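You operate a simulated robot arm through the tools that you are given. There is no shell and no other tool. Be economical: measure what you need, move in short steps, check, and stop when the job is done.

You run a simulated two-armed robot. Do the job below in one go: nothing can be reset, and whatever is moved stays where it is left.

TASK
Pick up the white crucible with one hand, pass it to the other hand and put it on the top of the casting bench. Put the mallet on the top of the steel bench away on the top of the cleaning bench. Any order will do. Set down upright: white crucible, mallet.

Only the result counts: the job must be done as asked and must still hold three seconds after the hand-in. Knocking over, shifting, dropping, spilling or breaking anything else fails it.

THE ROBOT
Two 7-joint arms with two-finger grippers on one trunk, on a base that drives. Base frame: it is fixed to the floor where the robot stands at the start and does not move with it; the origin is under the middle of the robot, x ahead of it, y to its left, z up; the surface under the hand at the start is at about z = 0.8. Readings come in m, rad, newtons and seconds.
The left shoulder is at the start at [0.05, 0.191, 1.092], the right one opposite. With the tool pointing down near the work surface each hand reaches from about 0.22 to 0.74 m from the robot's upright axis, wherever it stands, measured 20 degrees to its own side. Places, roughly: mallet [-3, 4.25, 0.75]; top of the casting bench [-3, 1.8, 0.8]; top of the cleaning bench [-1.1, -0.2, 0.9]. Payload 2.69 kg a hand.
The tool frame of a hand sits at the grasp point between the pads (the TCP): z along the fingers, y along the line on which they close. The tips reach 0.02 m beyond it. Largest opening 0.1 m; the body of the gripper starts 0.063 m behind the TCP.
Orientation is that of the tool frame in the base frame, as [roll, pitch, yaw] about the fixed x, y, z axes, in that order (R = Rz(yaw) Ry(pitch) Rx(roll)). With the fingers straight down and closing along the base's y, the tool's x points along the base's -x, its y along +y and its z along -z.

THE INTERFACE
- The arms move only by the tool arm_command. It takes "left_motion", "right_motion" or both (then of equal length, played together; a hand with none holds still); each is a list that holds one entry, the list of rows, each a list of 7 numbers: the shift along the base's x, y, z in m, then the turn, a rotation vector about the base's x, y, z in rad, then the gripper command, from -1 (fully open) to 1 (shut), values between in proportion. In form: [[[tx, ty, tz, rx, ry, rz, hand], ...]]. A call has 1 to 12 rows; each row is the pose to reach, as a shift and turn from the pose commanded when the call began. Each row takes 0.2 s and may step no farther than 0.05 m and 0.15 rad from the row before; otherwise, or with a gripper value out of range, the whole call is refused. Where a pose cannot be reached the arm comes as near as it can. A force on the tool above 40 N (or 10 N above the force at the start of the call, whichever is more), or a blocked arm, ends the call early, and 0.2 s more pass. Each finger travels about 0.153 m/s and halts on what it meets, pressing with about 32 N; the grip force reading is that of the motor and also rises with nothing between the fingers. The clock runs only during rows and for 0.2 s after the last one: add rows that repeat a pose to give the fingers time. It gives the time, the measured TCP pose, the force on the tool (base axes), the opening and the grip force at its end, in the units of the frame above (readings bear some noise), with the torque about the TCP (base axes, N m) and any sound that the robot's microphone picked up, and new pictures: "views" is both (left out), scene, wrist or none (wrist: the cameras of the hands that moved).
- Cameras (640 x 400 px; columns grow to the right, rows downward): "scene" is now at [0.1285, 0.0144, 1.2679]; the picture's right is [0.19, -0.98, 0.00], its down [-0.50, -0.09, -0.86] and it looks along [0.85, 0.16, -0.51] (base axes); focal length 263 px, centre (320, 200). "left" rides on the left gripper at [0.07, 0.018, -0.099] in its tool frame; the picture's right is [-0.26, 0.97, 0.00], its down [-0.75, -0.20, -0.63] and it looks along [-0.61, -0.16, 0.78] (tool axes); focal length 230 px, centre (320, 200). "right" rides on the right gripper at [0.07, -0.019, -0.099] in its tool frame; the picture's right is [0.26, 0.97, 0.00], its down [-0.75, 0.20, -0.63] and it looks along [-0.61, 0.16, 0.78] (tool axes); focal length 230 px, centre (320, 200). There is no depth. A picture from a camera that has moved, and an enlarged one, comes with that camera's place and axes in the base frame and with its lens.
- lift_body(by): slides the trunk up (or, below 0, down) by that many m; the arms and the scene camera ride with it, the base frame stays. It gives what a move gives, with no picture.
- base_move(legs): drives the robot by 1 to 6 legs, each [ahead, left, turn to the left] in m, m and rad, along the robot's own axes; the way and the turn of a leg run together, so that a leg with both is an arc; at most 1.5 m and 3.142 rad a leg. The arms and the cameras ride along, it lands a little off, and it stops where it bumps. It gives what a move gives, and a new picture of the scene camera.
- aim_head(pan, tilt): turns the head with the scene camera to pan (to the left, within 1.396 rad either way) and tilt (down, from -0.506 to 1.204), counted from straight ahead of the robot. It gives what a move gives, and a new picture of the scene camera.
- zoom(camera, box): a new picture of the part [left, top, right, bottom] of that camera's present view, enlarged. The clock stands still meanwhile.
- close_job(): hands the job in; it is judged then, once.

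Work in short steps. Places have to be worked out from the pictures, the camera data and where the tool is seen: move nearer, look again, correct. Check each grasp and each placing, and mend what went wrong. You have 165 turns and 260 pictures in all, those below and enlarged ones among them. Open the grippers and draw the arms clear of the work before you hand the job in, unless the task says otherwise; then end with one line.

The tools are called after "Request:" as name(argument=value, ...) on one line, values as JSON. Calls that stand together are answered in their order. arm_command: Moves the arms, as the interface text tells. Its arguments: {"type":"object","properties":{"left_motion":{"type":"array","items":{"type":"array","items":{"type":"array","items":{"type":"number"}}}},"right_motion":{"type":"array","items":{"type":"array","items":{"type":"array","items":{"type":"number"}}}},"views":{"type":"string","enum":["both","scene","wrist","none"]}},"required":[]} The other tools are called the same way: lift_body (by) slides the trunk up or down; base_move (legs) drives the base; aim_head (pan, tilt) turns the head that bears the scene camera; zoom (camera, box) takes an enlarged picture of a part of a camera's view; close_job () hands the job in.

At the start:

```text
t: 0.0
left_eef_pos: [0.5138, 0.332, 1.1104]
left_tool_rot: [-3.141, 0.0, 3.142]
left_contact_force: [0.1, 0.1, 0.5]
left_moment: [0.01, -0.02, 0.01]
left_grip_width: 0.1
left_grip_force: 0.1
right_eef_pos: [0.4356, -0.0933, 1.1015]
right_tool_rot: [-3.142, 0.0, -3.141]
right_contact_force: [0.1, 0.7, 0.5]
right_moment: [0.03, 0.04, 0.03]
right_grip_width: 0.1002
right_grip_force: 0.1
trunk travel left (down, up): [-0.15, 0.173]
robot x, y, heading: [-0.0045, 0.0024, 0.001]
head pan, tilt: [0.187, 0.534]
```

scene: 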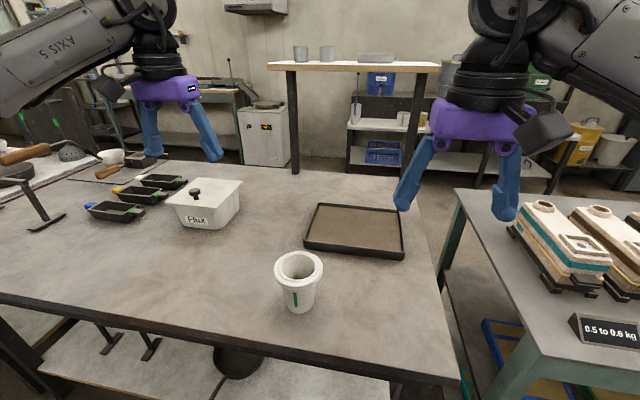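
right: 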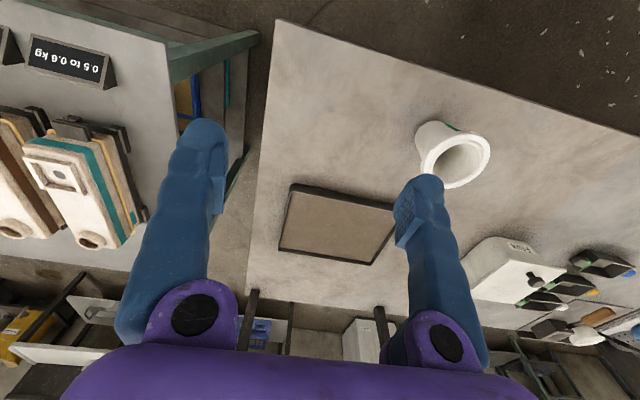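
left: 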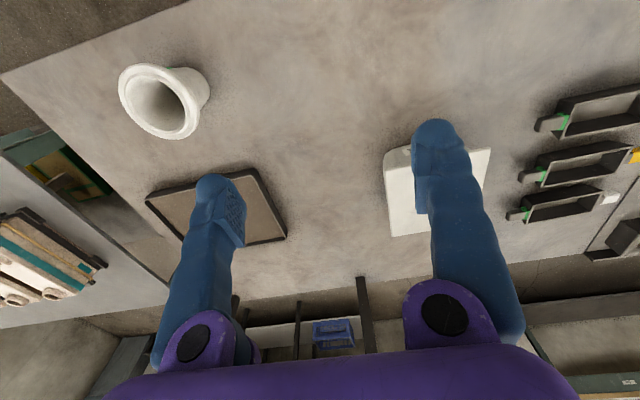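

The crucible sits at about (0.5, 0.13) on the bench ahead. I'll look at it closely first.

Request:
zoom(camera="scene", box=[240, 220, 360, 340])

Request:
zoom(camera="left", box=[80, 30, 280, 155])

```text
3.33 times, centred on (300, 280) of scene
camera zoom: at [0.1285, 0.0144, 1.2679], right [0.19, -0.98, 0.0], down [-0.5, -0.09, -0.86], along [0.85, 0.16, -0.51], focal length 876 px, centre (387, -67)
```

zoom: 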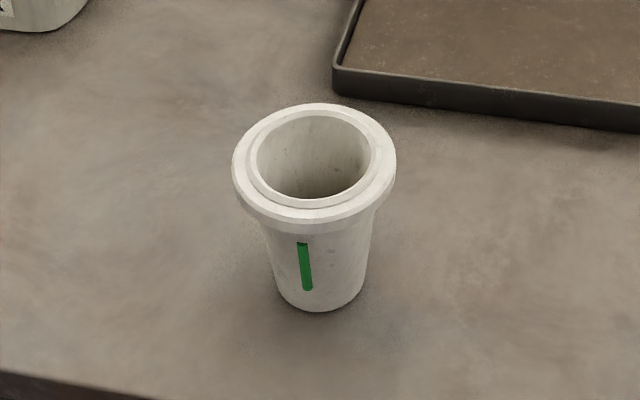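

```text
3.20 times, centred on (180, 92) of left
camera zoom: at [0.4447, 0.3487, 1.21], right [0.26, 0.97, 0.0], down [0.75, -0.2, 0.63], along [0.61, -0.16, -0.78], focal length 736 px, centre (768, 544)
```

zoom: 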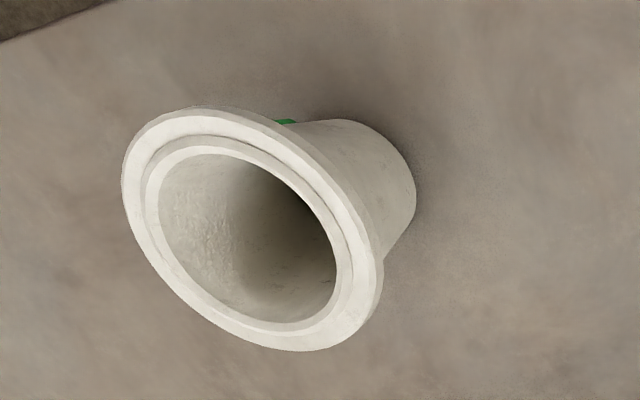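

The crucible is upright and empty, about 0.11 m tall with a rim near 0.09 m, base at roughly (0.472, 0.122). My plan is for the right hand to take the body under the rim on a tilted approach. The left hand will then take the rim from above. First I move the right hand to a standoff.

Request:
arm_command(right_motion=[[[-0.008, 0.016, -0.018, 0.0365, -0.1, 0.082, -1], [-0.016, 0.032, -0.037, 0.073, -0.2, 0.164, -1], [-0.025, 0.048, -0.055, 0.1095, -0.301, 0.246, -1], [-0.033, 0.065, -0.074, 0.146, -0.4015, 0.328, -1], [-0.041, 0.081, -0.092, 0.1825, -0.502, 0.41, -1], [-0.05, 0.097, -0.111, 0.219, -0.602, 0.492, -1], [-0.058, 0.113, -0.13, 0.2555, -0.703, 0.574, -1], [-0.066, 0.129, -0.148, 0.292, -0.803, 0.656, -1], [-0.066, 0.129, -0.148, 0.292, -0.803, 0.656, -1]]])

```text
t: 2.0
left_eef_pos: [0.5137, 0.3314, 1.1101]
left_tool_rot: [3.141, 0.001, 3.141]
left_contact_force: [0.1, -0.6, -0.4]
left_moment: [0.01, 0.06, 0.02]
left_grip_width: 0.1
left_grip_force: 0.0
right_eef_pos: [0.3681, 0.0364, 0.9534]
right_tool_rot: [3.14, 0.84, -2.442]
right_contact_force: [0.2, 0.1, 0.2]
right_moment: [-0.02, 0.05, -0.05]
right_grip_width: 0.1001
right_grip_force: 0.0
trunk travel left (down, up): [-0.15, 0.173]
robot x, y, heading: [-0.001, -0.0044, 0.0]
head pan, tilt: [0.187, 0.534]
camera scene: at [0.1285, 0.0144, 1.2679], right [0.19, -0.98, 0.0], down [-0.5, -0.09, -0.86], along [0.85, 0.16, -0.51], focal length 263 px, centre (320, 200)
camera right: at [0.2874, -0.0546, 0.968], right [-0.75, 0.63, -0.19], down [-0.1, 0.17, 0.98], along [0.65, 0.76, -0.07], focal length 230 px, centre (320, 200)
```

scene: 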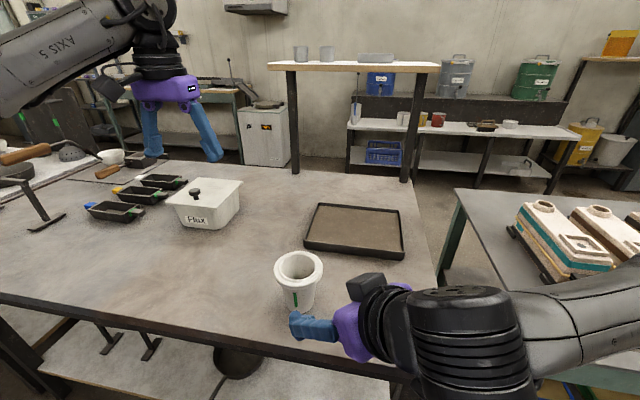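
right: 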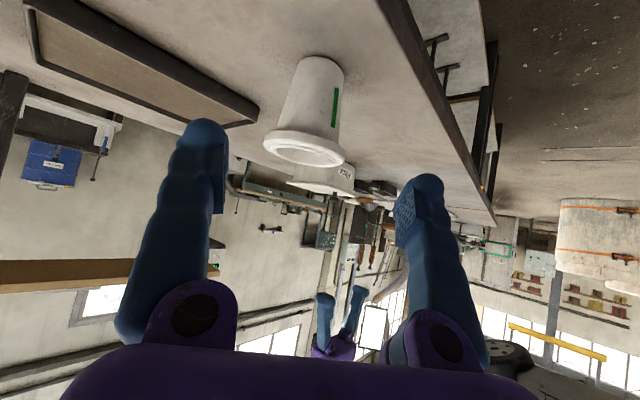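

The standoff matches my estimate: the wrist camera puts the crucible base at (0.469, 0.120). I'll advance along the tool axis so the fingers straddle the body.

Request:
arm_command(right_motion=[[[0.02, 0.0164, -0.0236, 0, 0, 0, -1], [0.04, 0.0328, -0.0472, 0, 0, 0, -1], [0.06, 0.0492, -0.0708, 0, 0, 0, -1], [0.08, 0.0656, -0.0944, 0, 0, 0, -1], [0.09, 0.0738, -0.1062, 0, 0, 0, -1], [0.1, 0.082, -0.117, 0, 0, 0, -1], [0.1, 0.082, -0.117, 0, 0, 0, -1]]])

Request:
zoom(camera="scene", box=[220, 220, 420, 345])

```text
t: 3.6
left_eef_pos: [0.5155, 0.3308, 1.1105]
left_tool_rot: [3.141, -0.002, -3.142]
left_contact_force: [-0.3, -0.7, 0.1]
left_moment: [-0.02, -0.02, 0.02]
left_grip_width: 0.1003
left_grip_force: 0.1
right_eef_pos: [0.4685, 0.1195, 0.8357]
right_tool_rot: [3.141, 0.838, -2.442]
right_contact_force: [0.0, -0.6, 1.4]
right_moment: [0.0, 0.04, -0.03]
right_grip_width: 0.0999
right_grip_force: 0.0
trunk travel left (down, up): [-0.15, 0.173]
robot x, y, heading: [0.0012, 0.0009, 0.002]
head pan, tilt: [0.187, 0.534]
camera scene: at [0.1284, 0.0143, 1.2679], right [0.19, -0.98, 0.0], down [-0.5, -0.09, -0.86], along [0.85, 0.16, -0.51], focal length 263 px, centre (320, 200)
camera right: at [0.3877, 0.0278, 0.8496], right [-0.75, 0.63, -0.19], down [-0.1, 0.17, 0.98], along [0.65, 0.76, -0.07], focal length 230 px, centre (320, 200)
```

scene: 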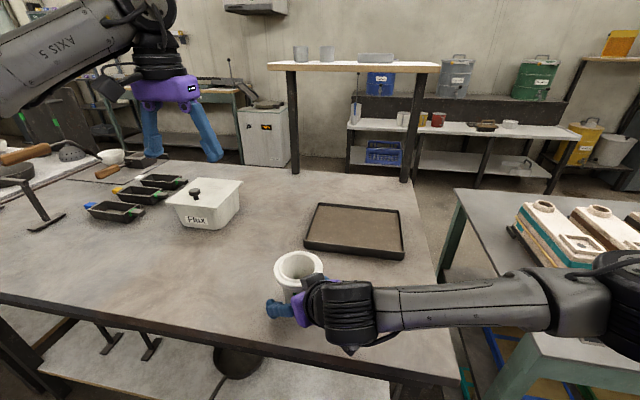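
right: 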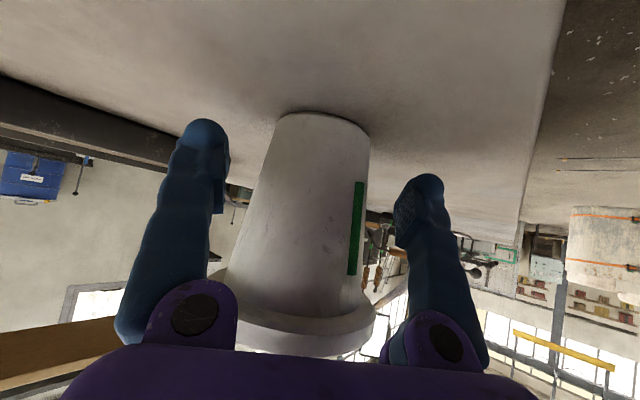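

```text
3.20 times, centred on (320, 282) of scene
camera zoom: at [0.1284, 0.0143, 1.2679], right [0.19, -0.98, 0.0], down [-0.5, -0.09, -0.86], along [0.85, 0.16, -0.51], focal length 840 px, centre (320, -64)
```

zoom: 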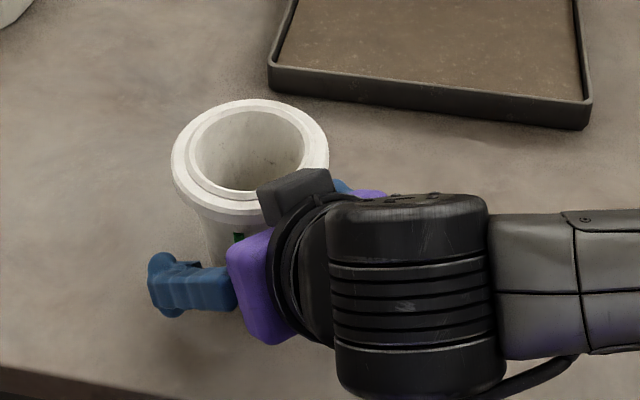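

No contact, and the body is centred between the fingers. I close the grip.

Request:
arm_command(right_motion=[[[0, 0, 0, 0, 0, 0, 0], [0, 0, 0, 0, 0, 0, 0.5], [0, 0, 0, 0, 0, 0, 1], [0, 0, 0, 0, 0, 0, 1], [0, 0, 0, 0, 0, 0, 1]]], views="wrist")

```text
t: 4.8
left_eef_pos: [0.5125, 0.3313, 1.1114]
left_tool_rot: [3.141, 0.0, 3.14]
left_contact_force: [-0.1, 0.0, -0.6]
left_moment: [-0.01, -0.02, -0.04]
left_grip_width: 0.1002
left_grip_force: 0.0
right_eef_pos: [0.4681, 0.1193, 0.8353]
right_tool_rot: [3.141, 0.837, -2.444]
right_contact_force: [0.9, 0.7, 0.1]
right_moment: [0.03, 0.05, -0.02]
right_grip_width: 0.0622
right_grip_force: 32.0
trunk travel left (down, up): [-0.15, 0.173]
robot x, y, heading: [-0.0013, -0.0035, 0.0]
head pan, tilt: [0.187, 0.534]
camera right: at [0.3876, 0.0277, 0.8496], right [-0.75, 0.63, -0.19], down [-0.1, 0.18, 0.98], along [0.65, 0.76, -0.07], focal length 230 px, centre (320, 200)
```

right: 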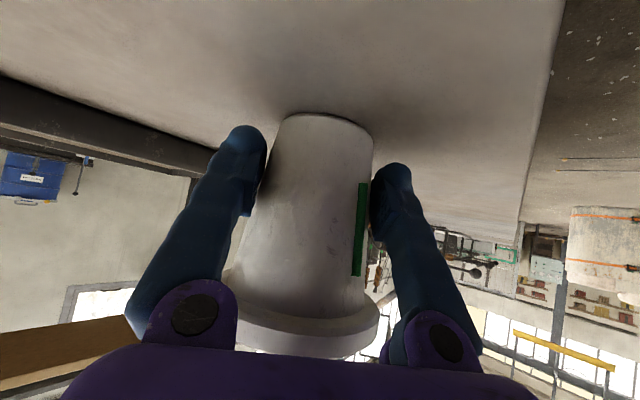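

The grip holds at 0.062 m width and 32 N. I lift straight up and watch the scene.

Request:
arm_command(right_motion=[[[0, 0, 0.02, 0, 0, 0, 1], [0, 0, 0.05, 0, 0, 0, 1], [0, 0, 0.09, 0, 0, 0, 1], [0, 0, 0.13, 0, 0, 0, 1], [0, 0, 0.17, 0, 0, 0, 1], [0, 0, 0.2, 0, 0, 0, 1], [0, 0, 0.2, 0, 0, 0, 1]]])

```text
t: 6.4
left_eef_pos: [0.5141, 0.3324, 1.1118]
left_tool_rot: [3.14, 0.001, -3.141]
left_contact_force: [0.3, 0.2, 0.3]
left_moment: [-0.04, -0.01, 0.03]
left_grip_width: 0.1001
left_grip_force: 0.0
right_eef_pos: [0.47, 0.1172, 1.0331]
right_tool_rot: [3.14, 0.837, -2.442]
right_contact_force: [-0.2, -0.1, -3.1]
right_moment: [-0.07, 0.05, 0.01]
right_grip_width: 0.0623
right_grip_force: 31.7
trunk travel left (down, up): [-0.15, 0.173]
robot x, y, heading: [-0.0008, -0.0016, -0.005]
head pan, tilt: [0.187, 0.534]
camera scene: at [0.1289, 0.0144, 1.2678], right [0.19, -0.98, 0.0], down [-0.5, -0.09, -0.86], along [0.85, 0.16, -0.51], focal length 263 px, centre (320, 200)
camera right: at [0.3893, 0.0264, 1.0493], right [-0.75, 0.63, -0.19], down [-0.1, 0.18, 0.98], along [0.65, 0.76, -0.07], focal length 230 px, centre (320, 200)
```

scene: 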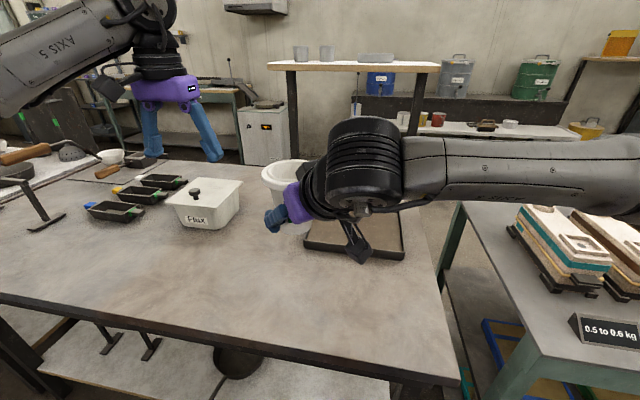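
right: 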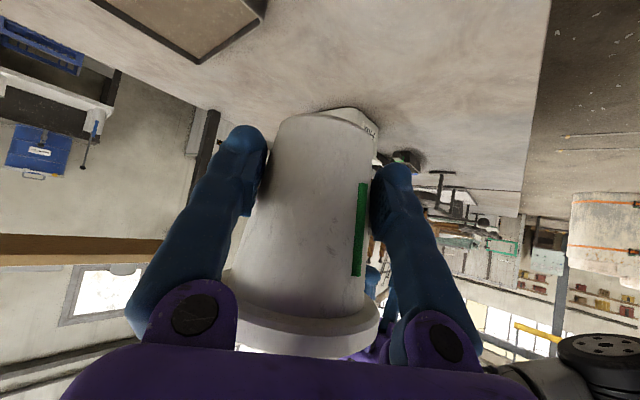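

The crucible is held, about 0.3 kg. I turn the right hand about the vertical so it points to the left, ready for the handover.

Request:
arm_command(right_motion=[[[-0.003, -0.01, 0, 0, 0, 0.13, 1], [-0.007, -0.02, 0, 0, 0, 0.26, 1], [-0.01, -0.03, 0, 0, 0, 0.39, 1], [-0.013, -0.04, 0, 0, 0, 0.52, 1], [-0.017, -0.05, 0, 0, 0, 0.65, 1], [-0.02, -0.067, 0, 0, 0, 0.785, 1], [-0.02, -0.067, 0, 0, 0, 0.785, 1]]])

```text
t: 8.0
left_eef_pos: [0.5128, 0.3324, 1.1102]
left_tool_rot: [-3.141, -0.001, 3.139]
left_contact_force: [-0.5, -0.5, -0.6]
left_moment: [0.02, 0.01, 0.02]
left_grip_width: 0.1
left_grip_force: 0.0
right_eef_pos: [0.4535, 0.072, 1.0355]
right_tool_rot: [3.141, 0.838, -1.86]
right_contact_force: [-1.4, 0.3, -2.9]
right_moment: [-0.08, 0.0, 0.03]
right_grip_width: 0.0621
right_grip_force: 31.9
right hand out of reach, approached as far as the arm can: row 5, 6, 7
trunk travel left (down, up): [-0.15, 0.173]
robot x, y, heading: [-0.0021, -0.0006, 0.005]
head pan, tilt: [0.187, 0.534]
camera scene: at [0.1287, 0.0145, 1.2679], right [0.19, -0.98, 0.0], down [-0.5, -0.09, -0.86], along [0.85, 0.16, -0.51], focal length 263 px, centre (320, 200)
camera right: at [0.4372, -0.0469, 1.0495], right [-0.98, 0.11, -0.19], down [-0.18, 0.09, 0.98], along [0.12, 0.99, -0.07], focal length 230 px, centre (320, 200)
```

scene: 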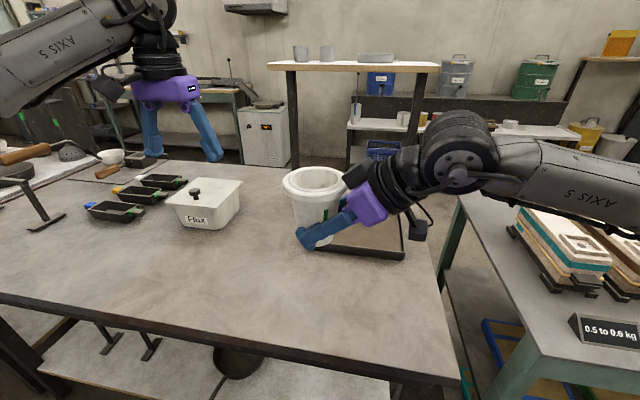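
right: 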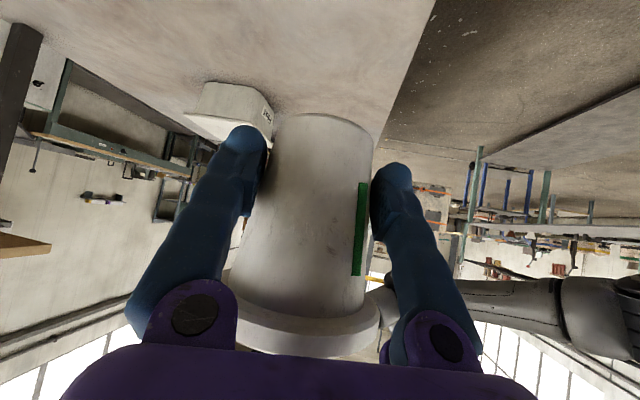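

The wrist stops at an azimuth of about 73°, which is good enough. I'll zoom in to measure the rim and decide how the left hand takes it.

Request:
zoom(camera="scene", box=[260, 150, 420, 250])

Request:
zoom(camera="left", box=[0, 0, 320, 200])

```text
4.00 times, centred on (340, 200) of scene
camera zoom: at [0.1287, 0.0145, 1.2679], right [0.19, -0.98, 0.0], down [-0.5, -0.09, -0.86], along [0.85, 0.16, -0.51], focal length 1051 px, centre (240, 200)
```

zoom: 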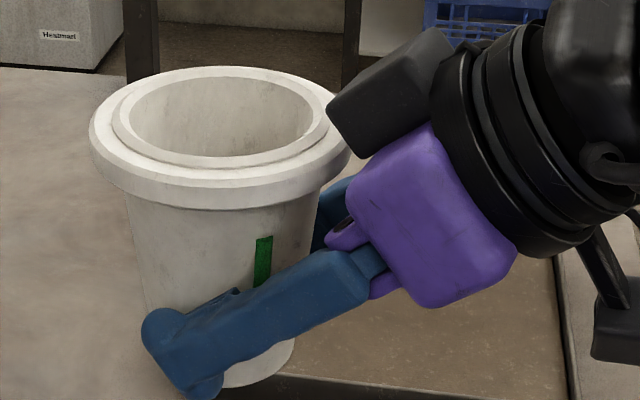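

```text
2.00 times, centred on (160, 100) of left
camera zoom: at [0.4449, 0.3488, 1.2099], right [0.26, 0.97, 0.0], down [0.75, -0.2, 0.63], along [0.61, -0.16, -0.78], focal length 460 px, centre (640, 400)
```

zoom: 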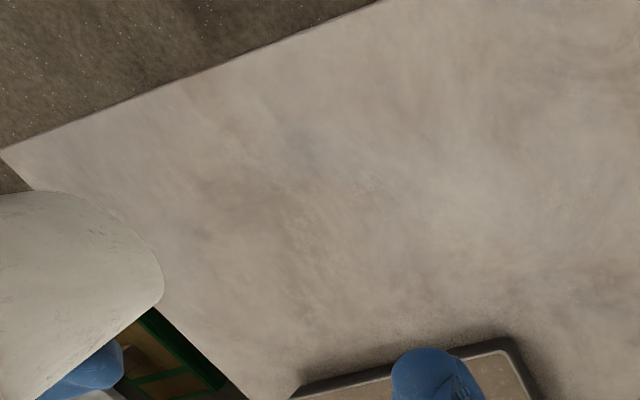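

The rim measures 0.092 m, so the left hand can take it across its diameter from above, closing perpendicular to the right hand. I raise the left hand and turn it by about -107° so its camera faces away from the right hand.

Request:
arm_command(left_motion=[[[0, 0, 0.02, 0, 0, -0.145, -1], [0, 0, 0.04, 0, 0, -0.29, -1], [0, 0, 0.06, 0, 0, -0.435, -1], [0, 0, 0.08, 0, 0, -0.58, -1], [0, 0, 0.1, 0, 0, -0.725, -1], [0, 0, 0.12, 0, 0, -0.87, -1], [0, 0, 0.13, 0, 0, -1.015, -1], [0, 0, 0.13, 0, 0, -1.16, -1], [0, 0, 0.13, 0, 0, -1.305, -1], [0, 0, 0.13, 0, 0, -1.45, -1], [0, 0, 0.13, 0, 0, -1.595, -1], [0, 0, 0.13, 0, 0, -1.74, -1]]], views="scene")

```text
t: 10.6
left_eef_pos: [0.2623, 0.1247, 1.1408]
left_tool_rot: [3.14, 0.002, 1.409]
left_contact_force: [-0.2, 0.5, 0.2]
left_moment: [-0.02, 0.0, 0.03]
left_grip_width: 0.1001
left_grip_force: 0.1
left hand out of reach, approached as far as the arm can: row 4, 5, 6, 7, 8, 9, 10, 11, 12
right_eef_pos: [0.4535, 0.0722, 1.0358]
right_tool_rot: [3.141, 0.838, -1.859]
right_contact_force: [0.6, -0.6, -2.6]
right_moment: [-0.04, 0.03, 0.01]
right_grip_width: 0.0622
right_grip_force: 32.1
trunk travel left (down, up): [-0.15, 0.173]
robot x, y, heading: [0.0021, -0.0018, 0.005]
head pan, tilt: [0.187, 0.534]
camera scene: at [0.1289, 0.0136, 1.2679], right [0.19, -0.98, 0.0], down [-0.5, -0.09, -0.86], along [0.85, 0.16, -0.51], focal length 263 px, centre (320, 200)
```

scene: 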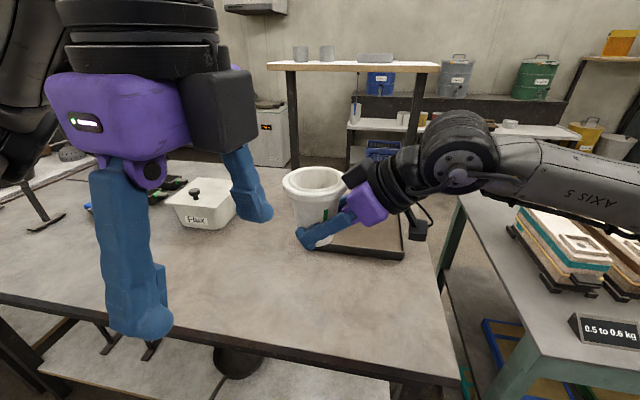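

The left hand can turn but cannot stay pointing down that high. I'll step it down a little to learn which pose it counts from.

Request:
arm_command(left_motion=[[[0, 0, -0.03, 0, 0, 0, -1], [0, 0, -0.06, 0, 0, 0, -1], [0, 0, -0.06, 0, 0, 0, -1]]], views="none")

Request:
arm_command(right_motion=[[[0, 0, -0.03, 0, 0, 0, 1], [0, 0, -0.06, 0, 0, 0, 1], [0, 0, -0.06, 0, 0, 0, 1]]], views="none")

```text
t: 11.4
left_eef_pos: [0.2606, 0.1255, 1.0761]
left_tool_rot: [3.14, -0.001, 1.401]
left_contact_force: [-0.9, 0.6, 0.1]
left_moment: [0.0, -0.02, 0.05]
left_grip_width: 0.1
left_grip_force: 0.1
right_eef_pos: [0.4541, 0.0727, 1.0357]
right_tool_rot: [-3.141, 0.838, -1.857]
right_contact_force: [0.1, 0.8, -3.2]
right_moment: [-0.08, 0.02, -0.02]
right_grip_width: 0.0622
right_grip_force: 31.9
trunk travel left (down, up): [-0.15, 0.173]
robot x, y, heading: [-0.0034, -0.0024, 0.003]
head pan, tilt: [0.187, 0.534]
```

```text
t: 12.2
left_eef_pos: [0.2607, 0.1276, 1.0755]
left_tool_rot: [3.141, 0.0, 1.402]
left_contact_force: [-0.2, 0.6, -0.3]
left_moment: [0.0, -0.02, 0.02]
left_grip_width: 0.1001
left_grip_force: 0.0
right_eef_pos: [0.4532, 0.0746, 0.9742]
right_tool_rot: [-3.141, 0.839, -1.86]
right_contact_force: [0.0, -0.8, -3.1]
right_moment: [-0.04, -0.01, 0.0]
right_grip_width: 0.0622
right_grip_force: 32.1
trunk travel left (down, up): [-0.15, 0.173]
robot x, y, heading: [-0.0002, -0.0009, -0.002]
head pan, tilt: [0.187, 0.534]
```

Good, moves count from the pose actually reached. I lower the right hand a little more and bring the left hand over the rim, high enough to clear it.

Request:
arm_command(right_motion=[[[0, 0, -0.02, 0, 0, 0, 1], [0, 0, -0.04, 0, 0, 0, 1], [0, 0, -0.04, 0, 0, 0, 1], [0, 0, -0.04, 0, 0, 0, 1], [0, 0, -0.04, 0, 0, 0, 1], [0, 0, -0.04, 0, 0, 0, 1], [0, 0, -0.04, 0, 0, 0, 1]]], left_motion=[[[0, 0, 0.015, 0, 0, 0, -1], [0, 0, 0.027, 0, 0, -0.06, -1], [0.048, -0.012, 0.027, 0, 0, -0.121, -1], [0.096, -0.024, 0.027, 0, 0, -0.121, -1], [0.144, -0.036, 0.027, 0, 0, -0.121, -1], [0.193, -0.048, 0.027, 0, 0, -0.121, -1], [0.193, -0.048, 0.027, 0, 0, -0.121, -1]]])

```text
refused: row 6 steps farther than a row can; nothing moved
```

Request:
arm_command(right_motion=[[[0, 0, -0.02, 0, 0, 0, 1], [0, 0, -0.04, 0, 0, 0, 1], [0, 0, -0.04, 0, 0, 0, 1], [0, 0, -0.04, 0, 0, 0, 1], [0, 0, -0.04, 0, 0, 0, 1], [0, 0, -0.04, 0, 0, 0, 1], [0, 0, -0.04, 0, 0, 0, 1], [0, 0, -0.04, 0, 0, 0, 1]]], left_motion=[[[0, 0, 0.015, 0, 0, 0, -1], [0, 0, 0.027, 0, 0, -0.06, -1], [0.04, -0.01, 0.027, 0, 0, -0.121, -1], [0.08, -0.02, 0.027, 0, 0, -0.121, -1], [0.12, -0.03, 0.027, 0, 0, -0.121, -1], [0.16, -0.04, 0.027, 0, 0, -0.121, -1], [0.193, -0.048, 0.027, 0, 0, -0.121, -1], [0.193, -0.048, 0.027, 0, 0, -0.121, -1]]])

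```text
t: 14.0
left_eef_pos: [0.2704, 0.056, 1.0792]
left_tool_rot: [-3.14, 0.0, 1.284]
left_contact_force: [1.7, -0.2, -0.3]
left_moment: [-0.02, 0.03, 0.02]
left_grip_width: 0.1001
left_grip_force: 0.1
left hand out of reach, approached as far as the arm can: row 3, 4, 5, 6, 7, 8
right_eef_pos: [0.4536, 0.0741, 0.9336]
right_tool_rot: [3.14, 0.837, -1.858]
right_contact_force: [0.3, -0.5, -3.6]
right_moment: [-0.04, 0.0, 0.01]
right_grip_width: 0.0619
right_grip_force: 32.5
trunk travel left (down, up): [-0.15, 0.173]
robot x, y, heading: [-0.0015, 0.0011, 0.001]
head pan, tilt: [0.187, 0.534]
camera scene: at [0.1287, 0.0145, 1.2679], right [0.19, -0.98, 0.0], down [-0.5, -0.09, -0.86], along [0.85, 0.16, -0.51], focal length 263 px, centre (320, 200)
camera right: at [0.4362, -0.0454, 0.9482], right [-0.98, 0.11, -0.19], down [-0.18, 0.09, 0.98], along [0.12, 0.99, -0.07], focal length 230 px, centre (320, 200)
camera left: at [0.309, 0.1166, 1.1778], right [0.85, -0.52, 0.0], down [-0.4, -0.66, 0.63], along [-0.33, -0.54, -0.78], focal length 230 px, centre (320, 200)
```

scene: 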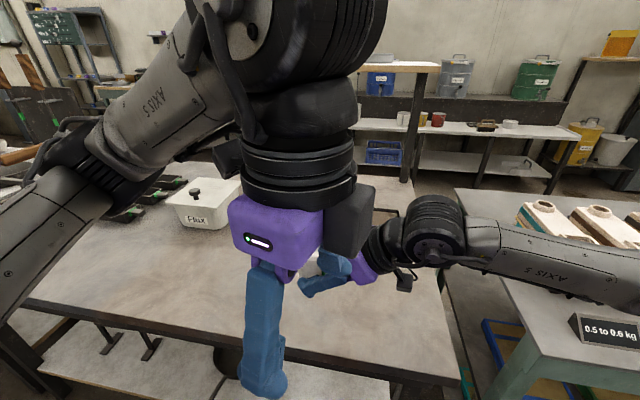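
right: 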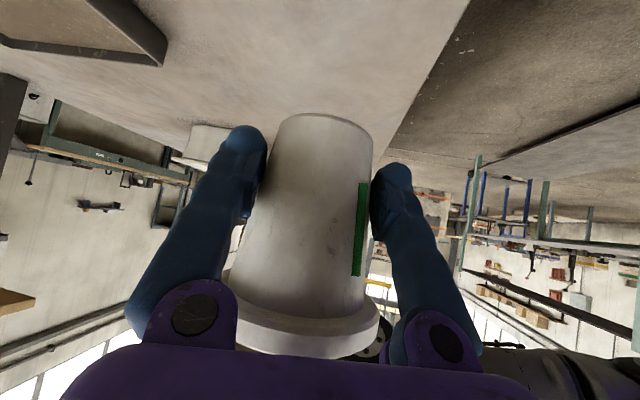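
left: 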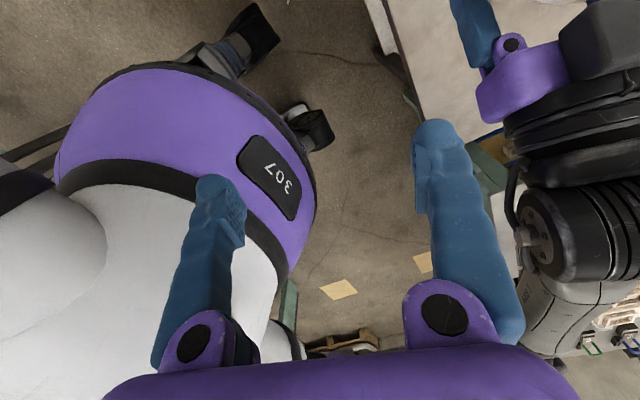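

The left wrist cannot extend with that flipped yaw. I'll unwind it towards its original yaw and bring it out to the left, then use a moderate yaw with the right hand at about 40°.

Request:
arm_command(left_motion=[[[0, 0.03, 0, 0, 0, 0.145, -1], [0, 0.06, 0, 0, 0, 0.29, -1], [0.0, 0.09, 0, 0, 0, 0.435, -1], [0.01, 0.12, 0, 0, 0, 0.58, -1], [0.03, 0.15, 0, 0, 0, 0.725, -1], [0.05, 0.18, 0, 0, 0, 0.87, -1], [0.07, 0.21, 0, 0, 0, 1.015, -1], [0.09, 0.24, 0, 0, 0, 1.16, -1], [0.12, 0.26, 0, 0, 0, 1.305, -1], [0.15, 0.27, 0, 0, 0, 1.45, -1], [0.18, 0.27, 0, 0, 0, 1.595, -1], [0.21, 0.27, 0, 0, 0, 1.74, -1]]], views="scene")

```text
t: 16.6
left_eef_pos: [0.4777, 0.3258, 1.0779]
left_tool_rot: [-3.141, -0.002, 3.023]
left_contact_force: [-0.2, 0.2, -0.3]
left_moment: [0.0, 0.01, 0.03]
left_grip_width: 0.0999
left_grip_force: 0.2
right_eef_pos: [0.454, 0.0745, 0.934]
right_tool_rot: [3.139, 0.837, -1.861]
right_contact_force: [0.4, 0.6, -3.1]
right_moment: [-0.04, -0.01, 0.0]
right_grip_width: 0.0623
right_grip_force: 31.7
trunk travel left (down, up): [-0.15, 0.173]
robot x, y, heading: [0.0022, 0.0032, -0.001]
head pan, tilt: [0.187, 0.534]
camera scene: at [0.1292, 0.0143, 1.2678], right [0.19, -0.98, 0.0], down [-0.5, -0.09, -0.86], along [0.85, 0.16, -0.51], focal length 263 px, centre (320, 200)
```

scene: 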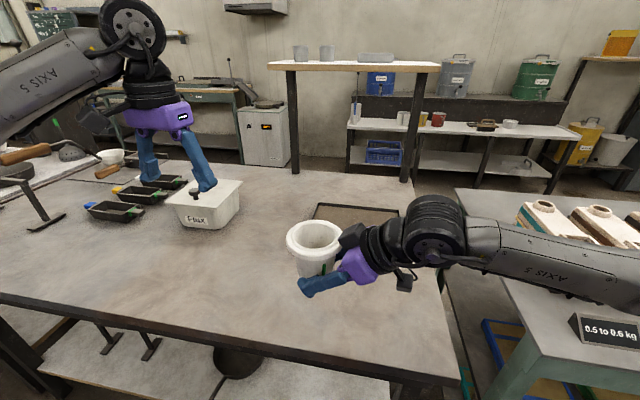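

The left hand is restored. Now I rotate the right hand back to about 50° azimuth and yaw the left hand the matching amount.

Request:
arm_command(right_motion=[[[0, 0, 0, 0, 0, -0.1, 1], [0, 0, 0, 0, 0, -0.2, 1], [0, 0, 0, 0, 0, -0.3, 1], [0, 0, 0, 0, 0, -0.41, 1], [0, 0, 0, 0, 0, -0.41, 1], [0, 0, 0, 0, 0, -0.41, 1], [0, 0, 0, 0, 0, -0.41, 1], [0, 0, 0, 0, 0, -0.41, 1]]], left_motion=[[[0, 0, 0.005, 0, 0, 0.14, -1], [0, 0, 0.01, 0, 0, 0.28, -1], [0, 0, 0.015, 0, 0, 0.42, -1], [0, 0, 0.02, 0, 0, 0.56, -1], [0, 0, 0.025, 0, 0, 0.7, -1], [0, 0, 0.025, 0, 0, 0.84, -1], [0, 0, 0.025, 0, 0, 0.98, -1], [0, 0, 0.025, 0, 0, 0.98, -1]]], views="scene")

```text
t: 18.4
left_eef_pos: [0.4762, 0.326, 1.1027]
left_tool_rot: [-3.141, 0.0, -2.281]
left_contact_force: [0.8, -0.7, -0.5]
left_moment: [0.02, 0.02, 0.03]
left_grip_width: 0.1
left_grip_force: 0.1
right_eef_pos: [0.4537, 0.0747, 0.9343]
right_tool_rot: [3.141, 0.838, -2.27]
right_contact_force: [-0.7, -0.9, -2.8]
right_moment: [-0.05, 0.07, -0.01]
right_grip_width: 0.062
right_grip_force: 32.2
trunk travel left (down, up): [-0.15, 0.173]
robot x, y, heading: [0.001, -0.0001, 0.001]
head pan, tilt: [0.187, 0.534]
camera scene: at [0.1287, 0.0144, 1.2679], right [0.19, -0.98, 0.0], down [-0.5, -0.09, -0.86], along [0.85, 0.16, -0.51], focal length 263 px, centre (320, 200)
```

scene: 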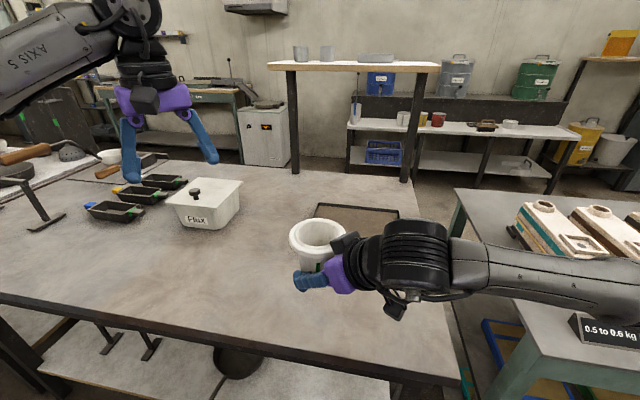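

Both hands are in matching orientation. I move the left hand over the crucible at hover height and look down through its camera.

Request:
arm_command(left_motion=[[[-0.003, -0.04, 0, 0, 0, 0, -1], [-0.007, -0.08, 0, 0, 0, 0, -1], [-0.01, -0.12, 0, 0, 0, 0, -1], [-0.013, -0.16, 0, 0, 0, 0, -1], [-0.017, -0.2, 0, 0, 0, 0, -1], [-0.02, -0.24, 0, 0, 0, 0, -1], [-0.02, -0.249, 0, 0, 0, 0, -1], [-0.02, -0.249, 0, 0, 0, 0, -1]]])

```text
t: 20.2
left_eef_pos: [0.4572, 0.0748, 1.1043]
left_tool_rot: [-3.141, 0.0, -2.281]
left_contact_force: [0.7, 0.1, 0.3]
left_moment: [-0.04, 0.01, 0.0]
left_grip_width: 0.1
left_grip_force: 0.0
right_eef_pos: [0.4541, 0.0731, 0.9357]
right_tool_rot: [-3.141, 0.837, -2.269]
right_contact_force: [0.2, -0.2, -3.8]
right_moment: [-0.03, 0.05, 0.01]
right_grip_width: 0.0622
right_grip_force: 31.8
trunk travel left (down, up): [-0.15, 0.173]
robot x, y, heading: [0.0014, 0.0017, 0.002]
head pan, tilt: [0.187, 0.534]
camera scene: at [0.1287, 0.0144, 1.2679], right [0.19, -0.98, 0.0], down [-0.5, -0.09, -0.86], along [0.85, 0.16, -0.51], focal length 263 px, centre (320, 200)
camera left: at [0.3976, 0.0318, 1.2035], right [-0.56, 0.83, 0.0], down [0.64, 0.44, 0.63], along [0.52, 0.35, -0.78], focal length 230 px, centre (320, 200)
```

scene: 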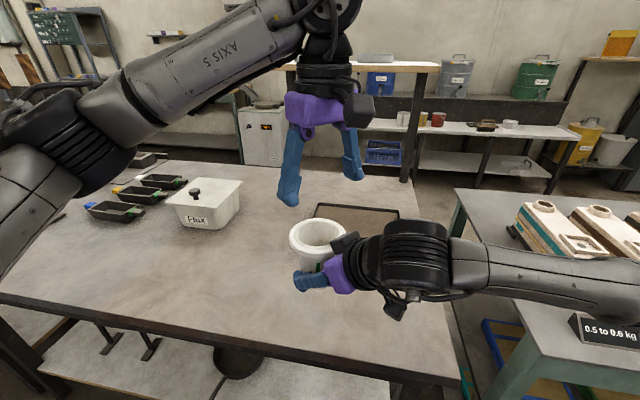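
left: 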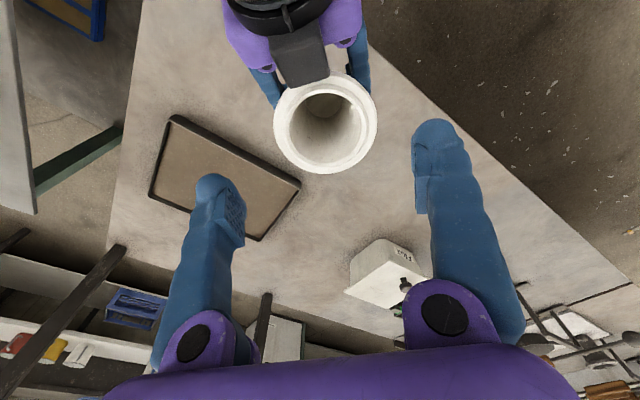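

Seen from the left camera the rim is about 2–3 mm off the finger mid-line. I correct that, descend to just above the rim and look again.

Request:
arm_command(left_motion=[[[-0.0018, 0.0014, -0.03, 0, 0, 0, -1], [-0.0018, 0.0014, -0.06, 0, 0, 0, -1], [-0.0018, 0.0014, -0.06, 0, 0, 0, -1]]])

Request:
zoom(camera="left", box=[200, 60, 440, 210])

Request:
zoom(camera="scene", box=[240, 150, 400, 250])

```text
t: 21.0
left_eef_pos: [0.455, 0.0747, 1.0433]
left_tool_rot: [-3.14, 0.0, -2.282]
left_contact_force: [-0.5, 0.5, 0.8]
left_moment: [-0.06, -0.01, -0.02]
left_grip_width: 0.1001
left_grip_force: 0.1
right_eef_pos: [0.4541, 0.0739, 0.9337]
right_tool_rot: [-3.141, 0.838, -2.27]
right_contact_force: [0.9, 0.1, -2.5]
right_moment: [-0.01, 0.0, -0.02]
right_grip_width: 0.062
right_grip_force: 32.4
trunk travel left (down, up): [-0.15, 0.173]
robot x, y, heading: [-0.0009, -0.0002, 0.001]
head pan, tilt: [0.187, 0.534]
camera scene: at [0.1286, 0.0144, 1.2679], right [0.19, -0.98, 0.0], down [-0.5, -0.09, -0.86], along [0.85, 0.16, -0.51], focal length 263 px, centre (320, 200)
camera left: at [0.3963, 0.0327, 1.1421], right [-0.56, 0.83, 0.0], down [0.64, 0.44, 0.63], along [0.52, 0.35, -0.78], focal length 230 px, centre (320, 200)
```

scene: 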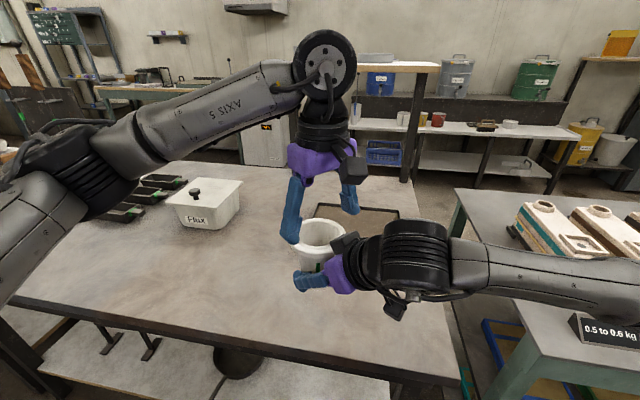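
left: 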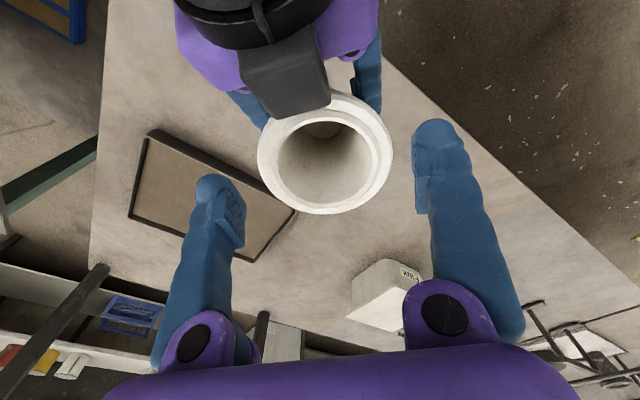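

```text
2.67 times, centred on (320, 135) of left
camera zoom: at [0.3963, 0.0327, 1.1421], right [-0.56, 0.83, 0.0], down [0.64, 0.44, 0.63], along [0.52, 0.35, -0.78], focal length 614 px, centre (320, 373)
```

zoom: 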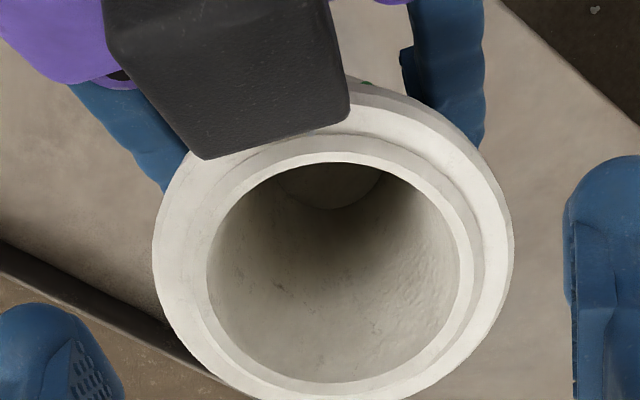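

```text
4.00 times, centred on (320, 200) of scene
camera zoom: at [0.1286, 0.0144, 1.2679], right [0.19, -0.98, 0.0], down [-0.5, -0.09, -0.86], along [0.85, 0.16, -0.51], focal length 1051 px, centre (320, 200)
```

zoom: 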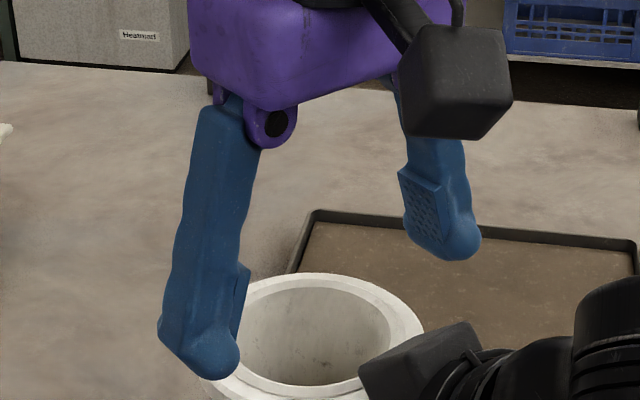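

A small extra correction of about 2 mm, then I descend slowly so the finger tips pass the rim; a touch would end the call.

Request:
arm_command(left_motion=[[[-0.0015, 0.0013, 0, 0, 0, 0, -1], [-0.0015, 0.0013, -0.01, 0, 0, 0, -1], [-0.0015, 0.0013, -0.02, 0, 0, 0, -1], [-0.0015, 0.0013, -0.03, 0, 0, 0, -1], [-0.0015, 0.0013, -0.042, 0, 0, 0, -1], [-0.0015, 0.0013, -0.042, 0, 0, 0, -1]]])

Request:
zoom(camera="scene", box=[240, 150, 400, 250])

```text
t: 22.4
left_eef_pos: [0.455, 0.0773, 1.0007]
left_tool_rot: [-3.139, -0.001, -2.281]
left_contact_force: [6.1, -5.0, 5.0]
left_moment: [-0.13, -0.23, -0.05]
left_grip_width: 0.1001
left_grip_force: 0.1
right_eef_pos: [0.4516, 0.0742, 0.9337]
right_tool_rot: [3.141, 0.835, -2.267]
right_contact_force: [-5.7, 5.5, -8.9]
right_moment: [-0.28, -0.12, 0.06]
right_grip_width: 0.062
right_grip_force: 32.0
trunk travel left (down, up): [-0.15, 0.173]
robot x, y, heading: [-0.0032, 0.0029, -0.004]
head pan, tilt: [0.187, 0.534]
camera scene: at [0.1287, 0.0144, 1.2679], right [0.19, -0.98, 0.0], down [-0.5, -0.09, -0.86], along [0.85, 0.16, -0.51], focal length 263 px, centre (320, 200)
camera left: at [0.3947, 0.0353, 1.0993], right [-0.56, 0.83, 0.0], down [0.64, 0.44, 0.63], along [0.52, 0.35, -0.78], focal length 230 px, centre (320, 200)
```

scene: 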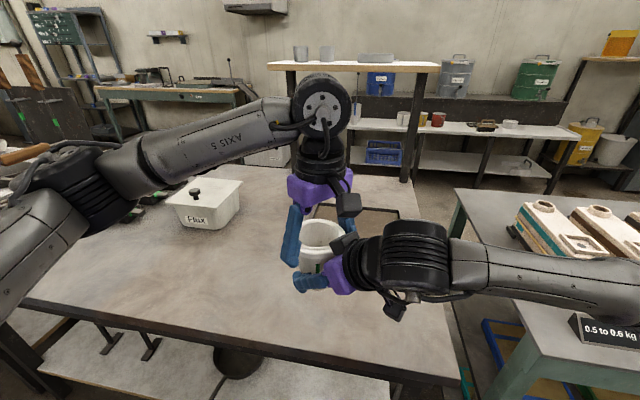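
left: 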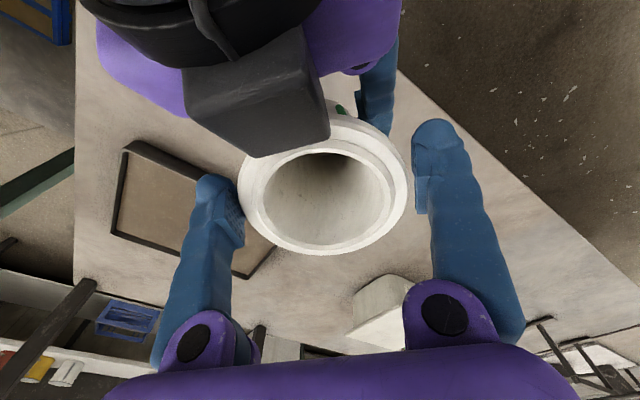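

```text
4.00 times, centred on (320, 200) of scene
camera zoom: at [0.1287, 0.0144, 1.2679], right [0.19, -0.98, 0.0], down [-0.5, -0.09, -0.86], along [0.85, 0.16, -0.51], focal length 1051 px, centre (320, 200)
```

zoom: 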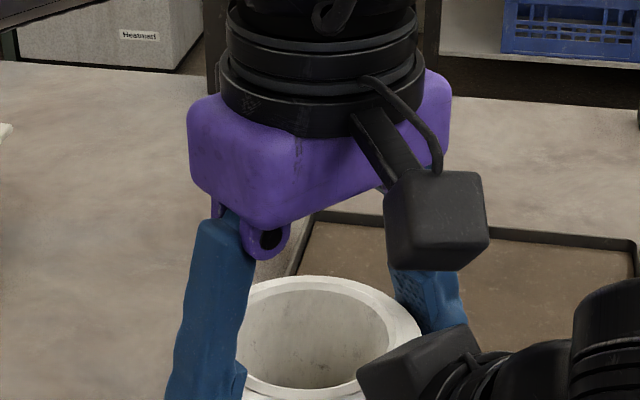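

The finger on the far side lightly touches the rim at about 8 N, so I over-corrected. I shift back 2 mm and then close the left hand.

Request:
arm_command(left_motion=[[[0.0015, -0.0013, 0, 0, 0, 0, -1], [0.002, -0.0017, 0, 0, 0, 0, -1], [0.002, -0.0017, 0, 0, 0, 0, -1]]], views="none")

```text
t: 23.2
left_eef_pos: [0.4573, 0.0757, 1.0001]
left_tool_rot: [3.141, -0.001, -2.28]
left_contact_force: [1.8, -2.3, 1.8]
left_moment: [-0.03, -0.07, -0.06]
left_grip_width: 0.0999
left_grip_force: 0.0
right_eef_pos: [0.4544, 0.0737, 0.9335]
right_tool_rot: [3.141, 0.839, -2.269]
right_contact_force: [-1.7, 2.1, -4.7]
right_moment: [-0.14, -0.05, 0.07]
right_grip_width: 0.0623
right_grip_force: 32.0
trunk travel left (down, up): [-0.15, 0.173]
robot x, y, heading: [-0.0012, 0.0023, 0.003]
head pan, tilt: [0.187, 0.534]
```

Still a slight touch, so I shift 2 mm more and close gently.

Request:
arm_command(left_motion=[[[0.0014, -0.0012, 0, 0, 0, 0, -1], [0.0014, -0.0012, 0, 0, 0, 0, -1], [0.0014, -0.0012, 0, 0, 0, 0, -0.9], [0.0014, -0.0012, 0, 0, 0, 0, -0.7], [0.0014, -0.0012, 0, 0, 0, 0, 0], [0.0014, -0.0012, 0, 0, 0, 0, 1], [0.0014, -0.0012, 0, 0, 0, 0, 1]]])

```text
t: 24.8
left_eef_pos: [0.4575, 0.0756, 0.9996]
left_tool_rot: [3.14, 0.0, -2.282]
left_contact_force: [-8.1, 7.3, 0.4]
left_moment: [0.08, 0.05, 0.19]
left_grip_width: 0.0978
left_grip_force: 32.0
right_eef_pos: [0.4544, 0.0726, 0.9331]
right_tool_rot: [3.141, 0.836, -2.27]
right_contact_force: [8.3, -6.7, -2.4]
right_moment: [0.37, 0.47, -0.27]
right_grip_width: 0.0622
right_grip_force: 31.8
trunk travel left (down, up): [-0.15, 0.173]
robot x, y, heading: [-0.0027, 0.0033, -0.002]
head pan, tilt: [0.187, 0.534]
camera scene: at [0.1287, 0.0144, 1.2679], right [0.19, -0.98, 0.0], down [-0.5, -0.09, -0.86], along [0.85, 0.16, -0.51], focal length 263 px, centre (320, 200)
camera left: at [0.3983, 0.0331, 1.0994], right [-0.56, 0.83, 0.0], down [0.64, 0.44, 0.63], along [0.52, 0.35, -0.78], focal length 230 px, centre (320, 200)
```

scene: 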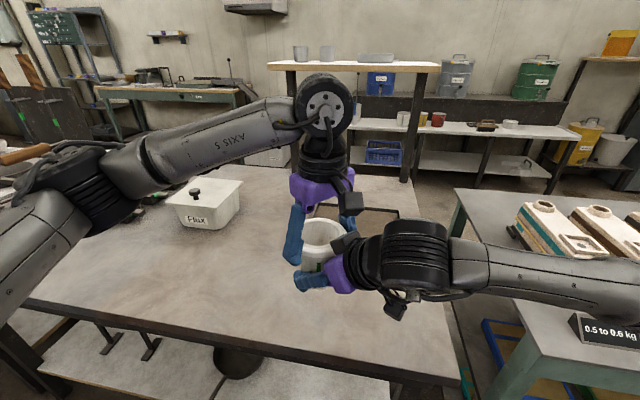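
left: 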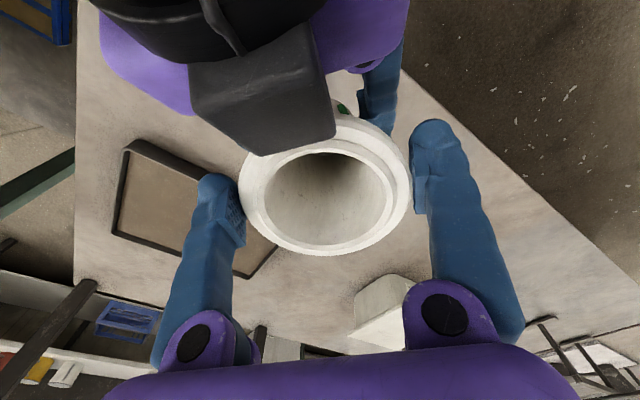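

The left hand holds the rim at 0.098 m with 32 N. Now I open the right hand and see whether the left one holds.

Request:
arm_command(right_motion=[[[0, 0, 0, 0, 0, 0, 0.5], [0, 0, 0, 0, 0, 0, -0.5], [0, 0, 0, 0, 0, 0, -1], [0, 0, 0, 0, 0, 0, -1], [0, 0, 0, 0, 0, 0, -1]]])

```text
t: 26.0
left_eef_pos: [0.4573, 0.0754, 1.0004]
left_tool_rot: [3.141, 0.003, -2.281]
left_contact_force: [0.5, -0.2, -0.1]
left_moment: [-0.02, -0.01, 0.04]
left_grip_width: 0.0941
left_grip_force: 31.8
right_eef_pos: [0.4528, 0.0742, 0.9335]
right_tool_rot: [-3.14, 0.837, -2.267]
right_contact_force: [-0.2, -0.5, 0.4]
right_moment: [-0.01, -0.01, 0.01]
right_grip_width: 0.1
right_grip_force: 0.0
trunk travel left (down, up): [-0.15, 0.173]
robot x, y, heading: [0.0003, -0.0032, -0.002]
head pan, tilt: [0.187, 0.534]
camera scene: at [0.1287, 0.0144, 1.2679], right [0.19, -0.98, 0.0], down [-0.5, -0.09, -0.86], along [0.85, 0.16, -0.51], focal length 263 px, centre (320, 200)
camera right: at [0.3901, -0.0298, 0.9487], right [-0.85, 0.49, -0.19], down [-0.13, 0.15, 0.98], along [0.51, 0.86, -0.07], focal length 230 px, centre (320, 200)
```

scene: 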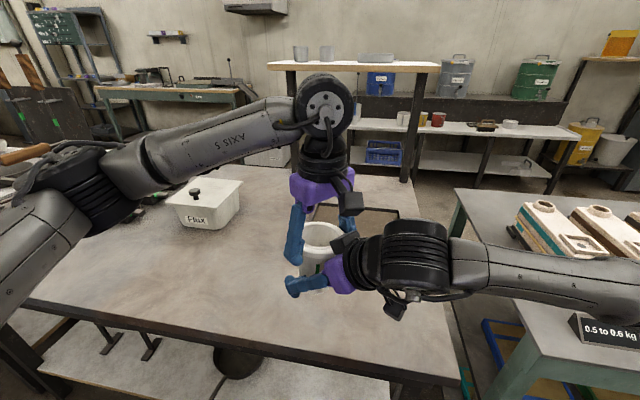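
right: 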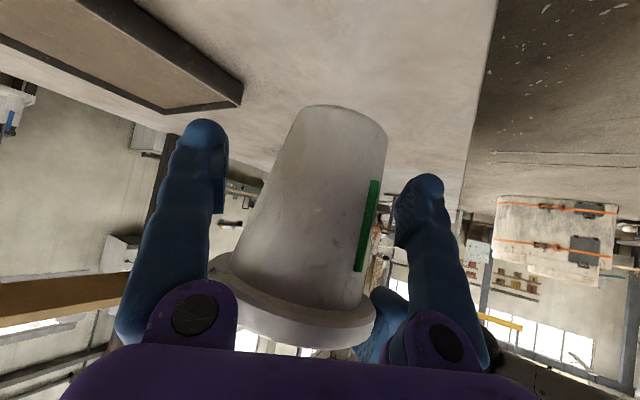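

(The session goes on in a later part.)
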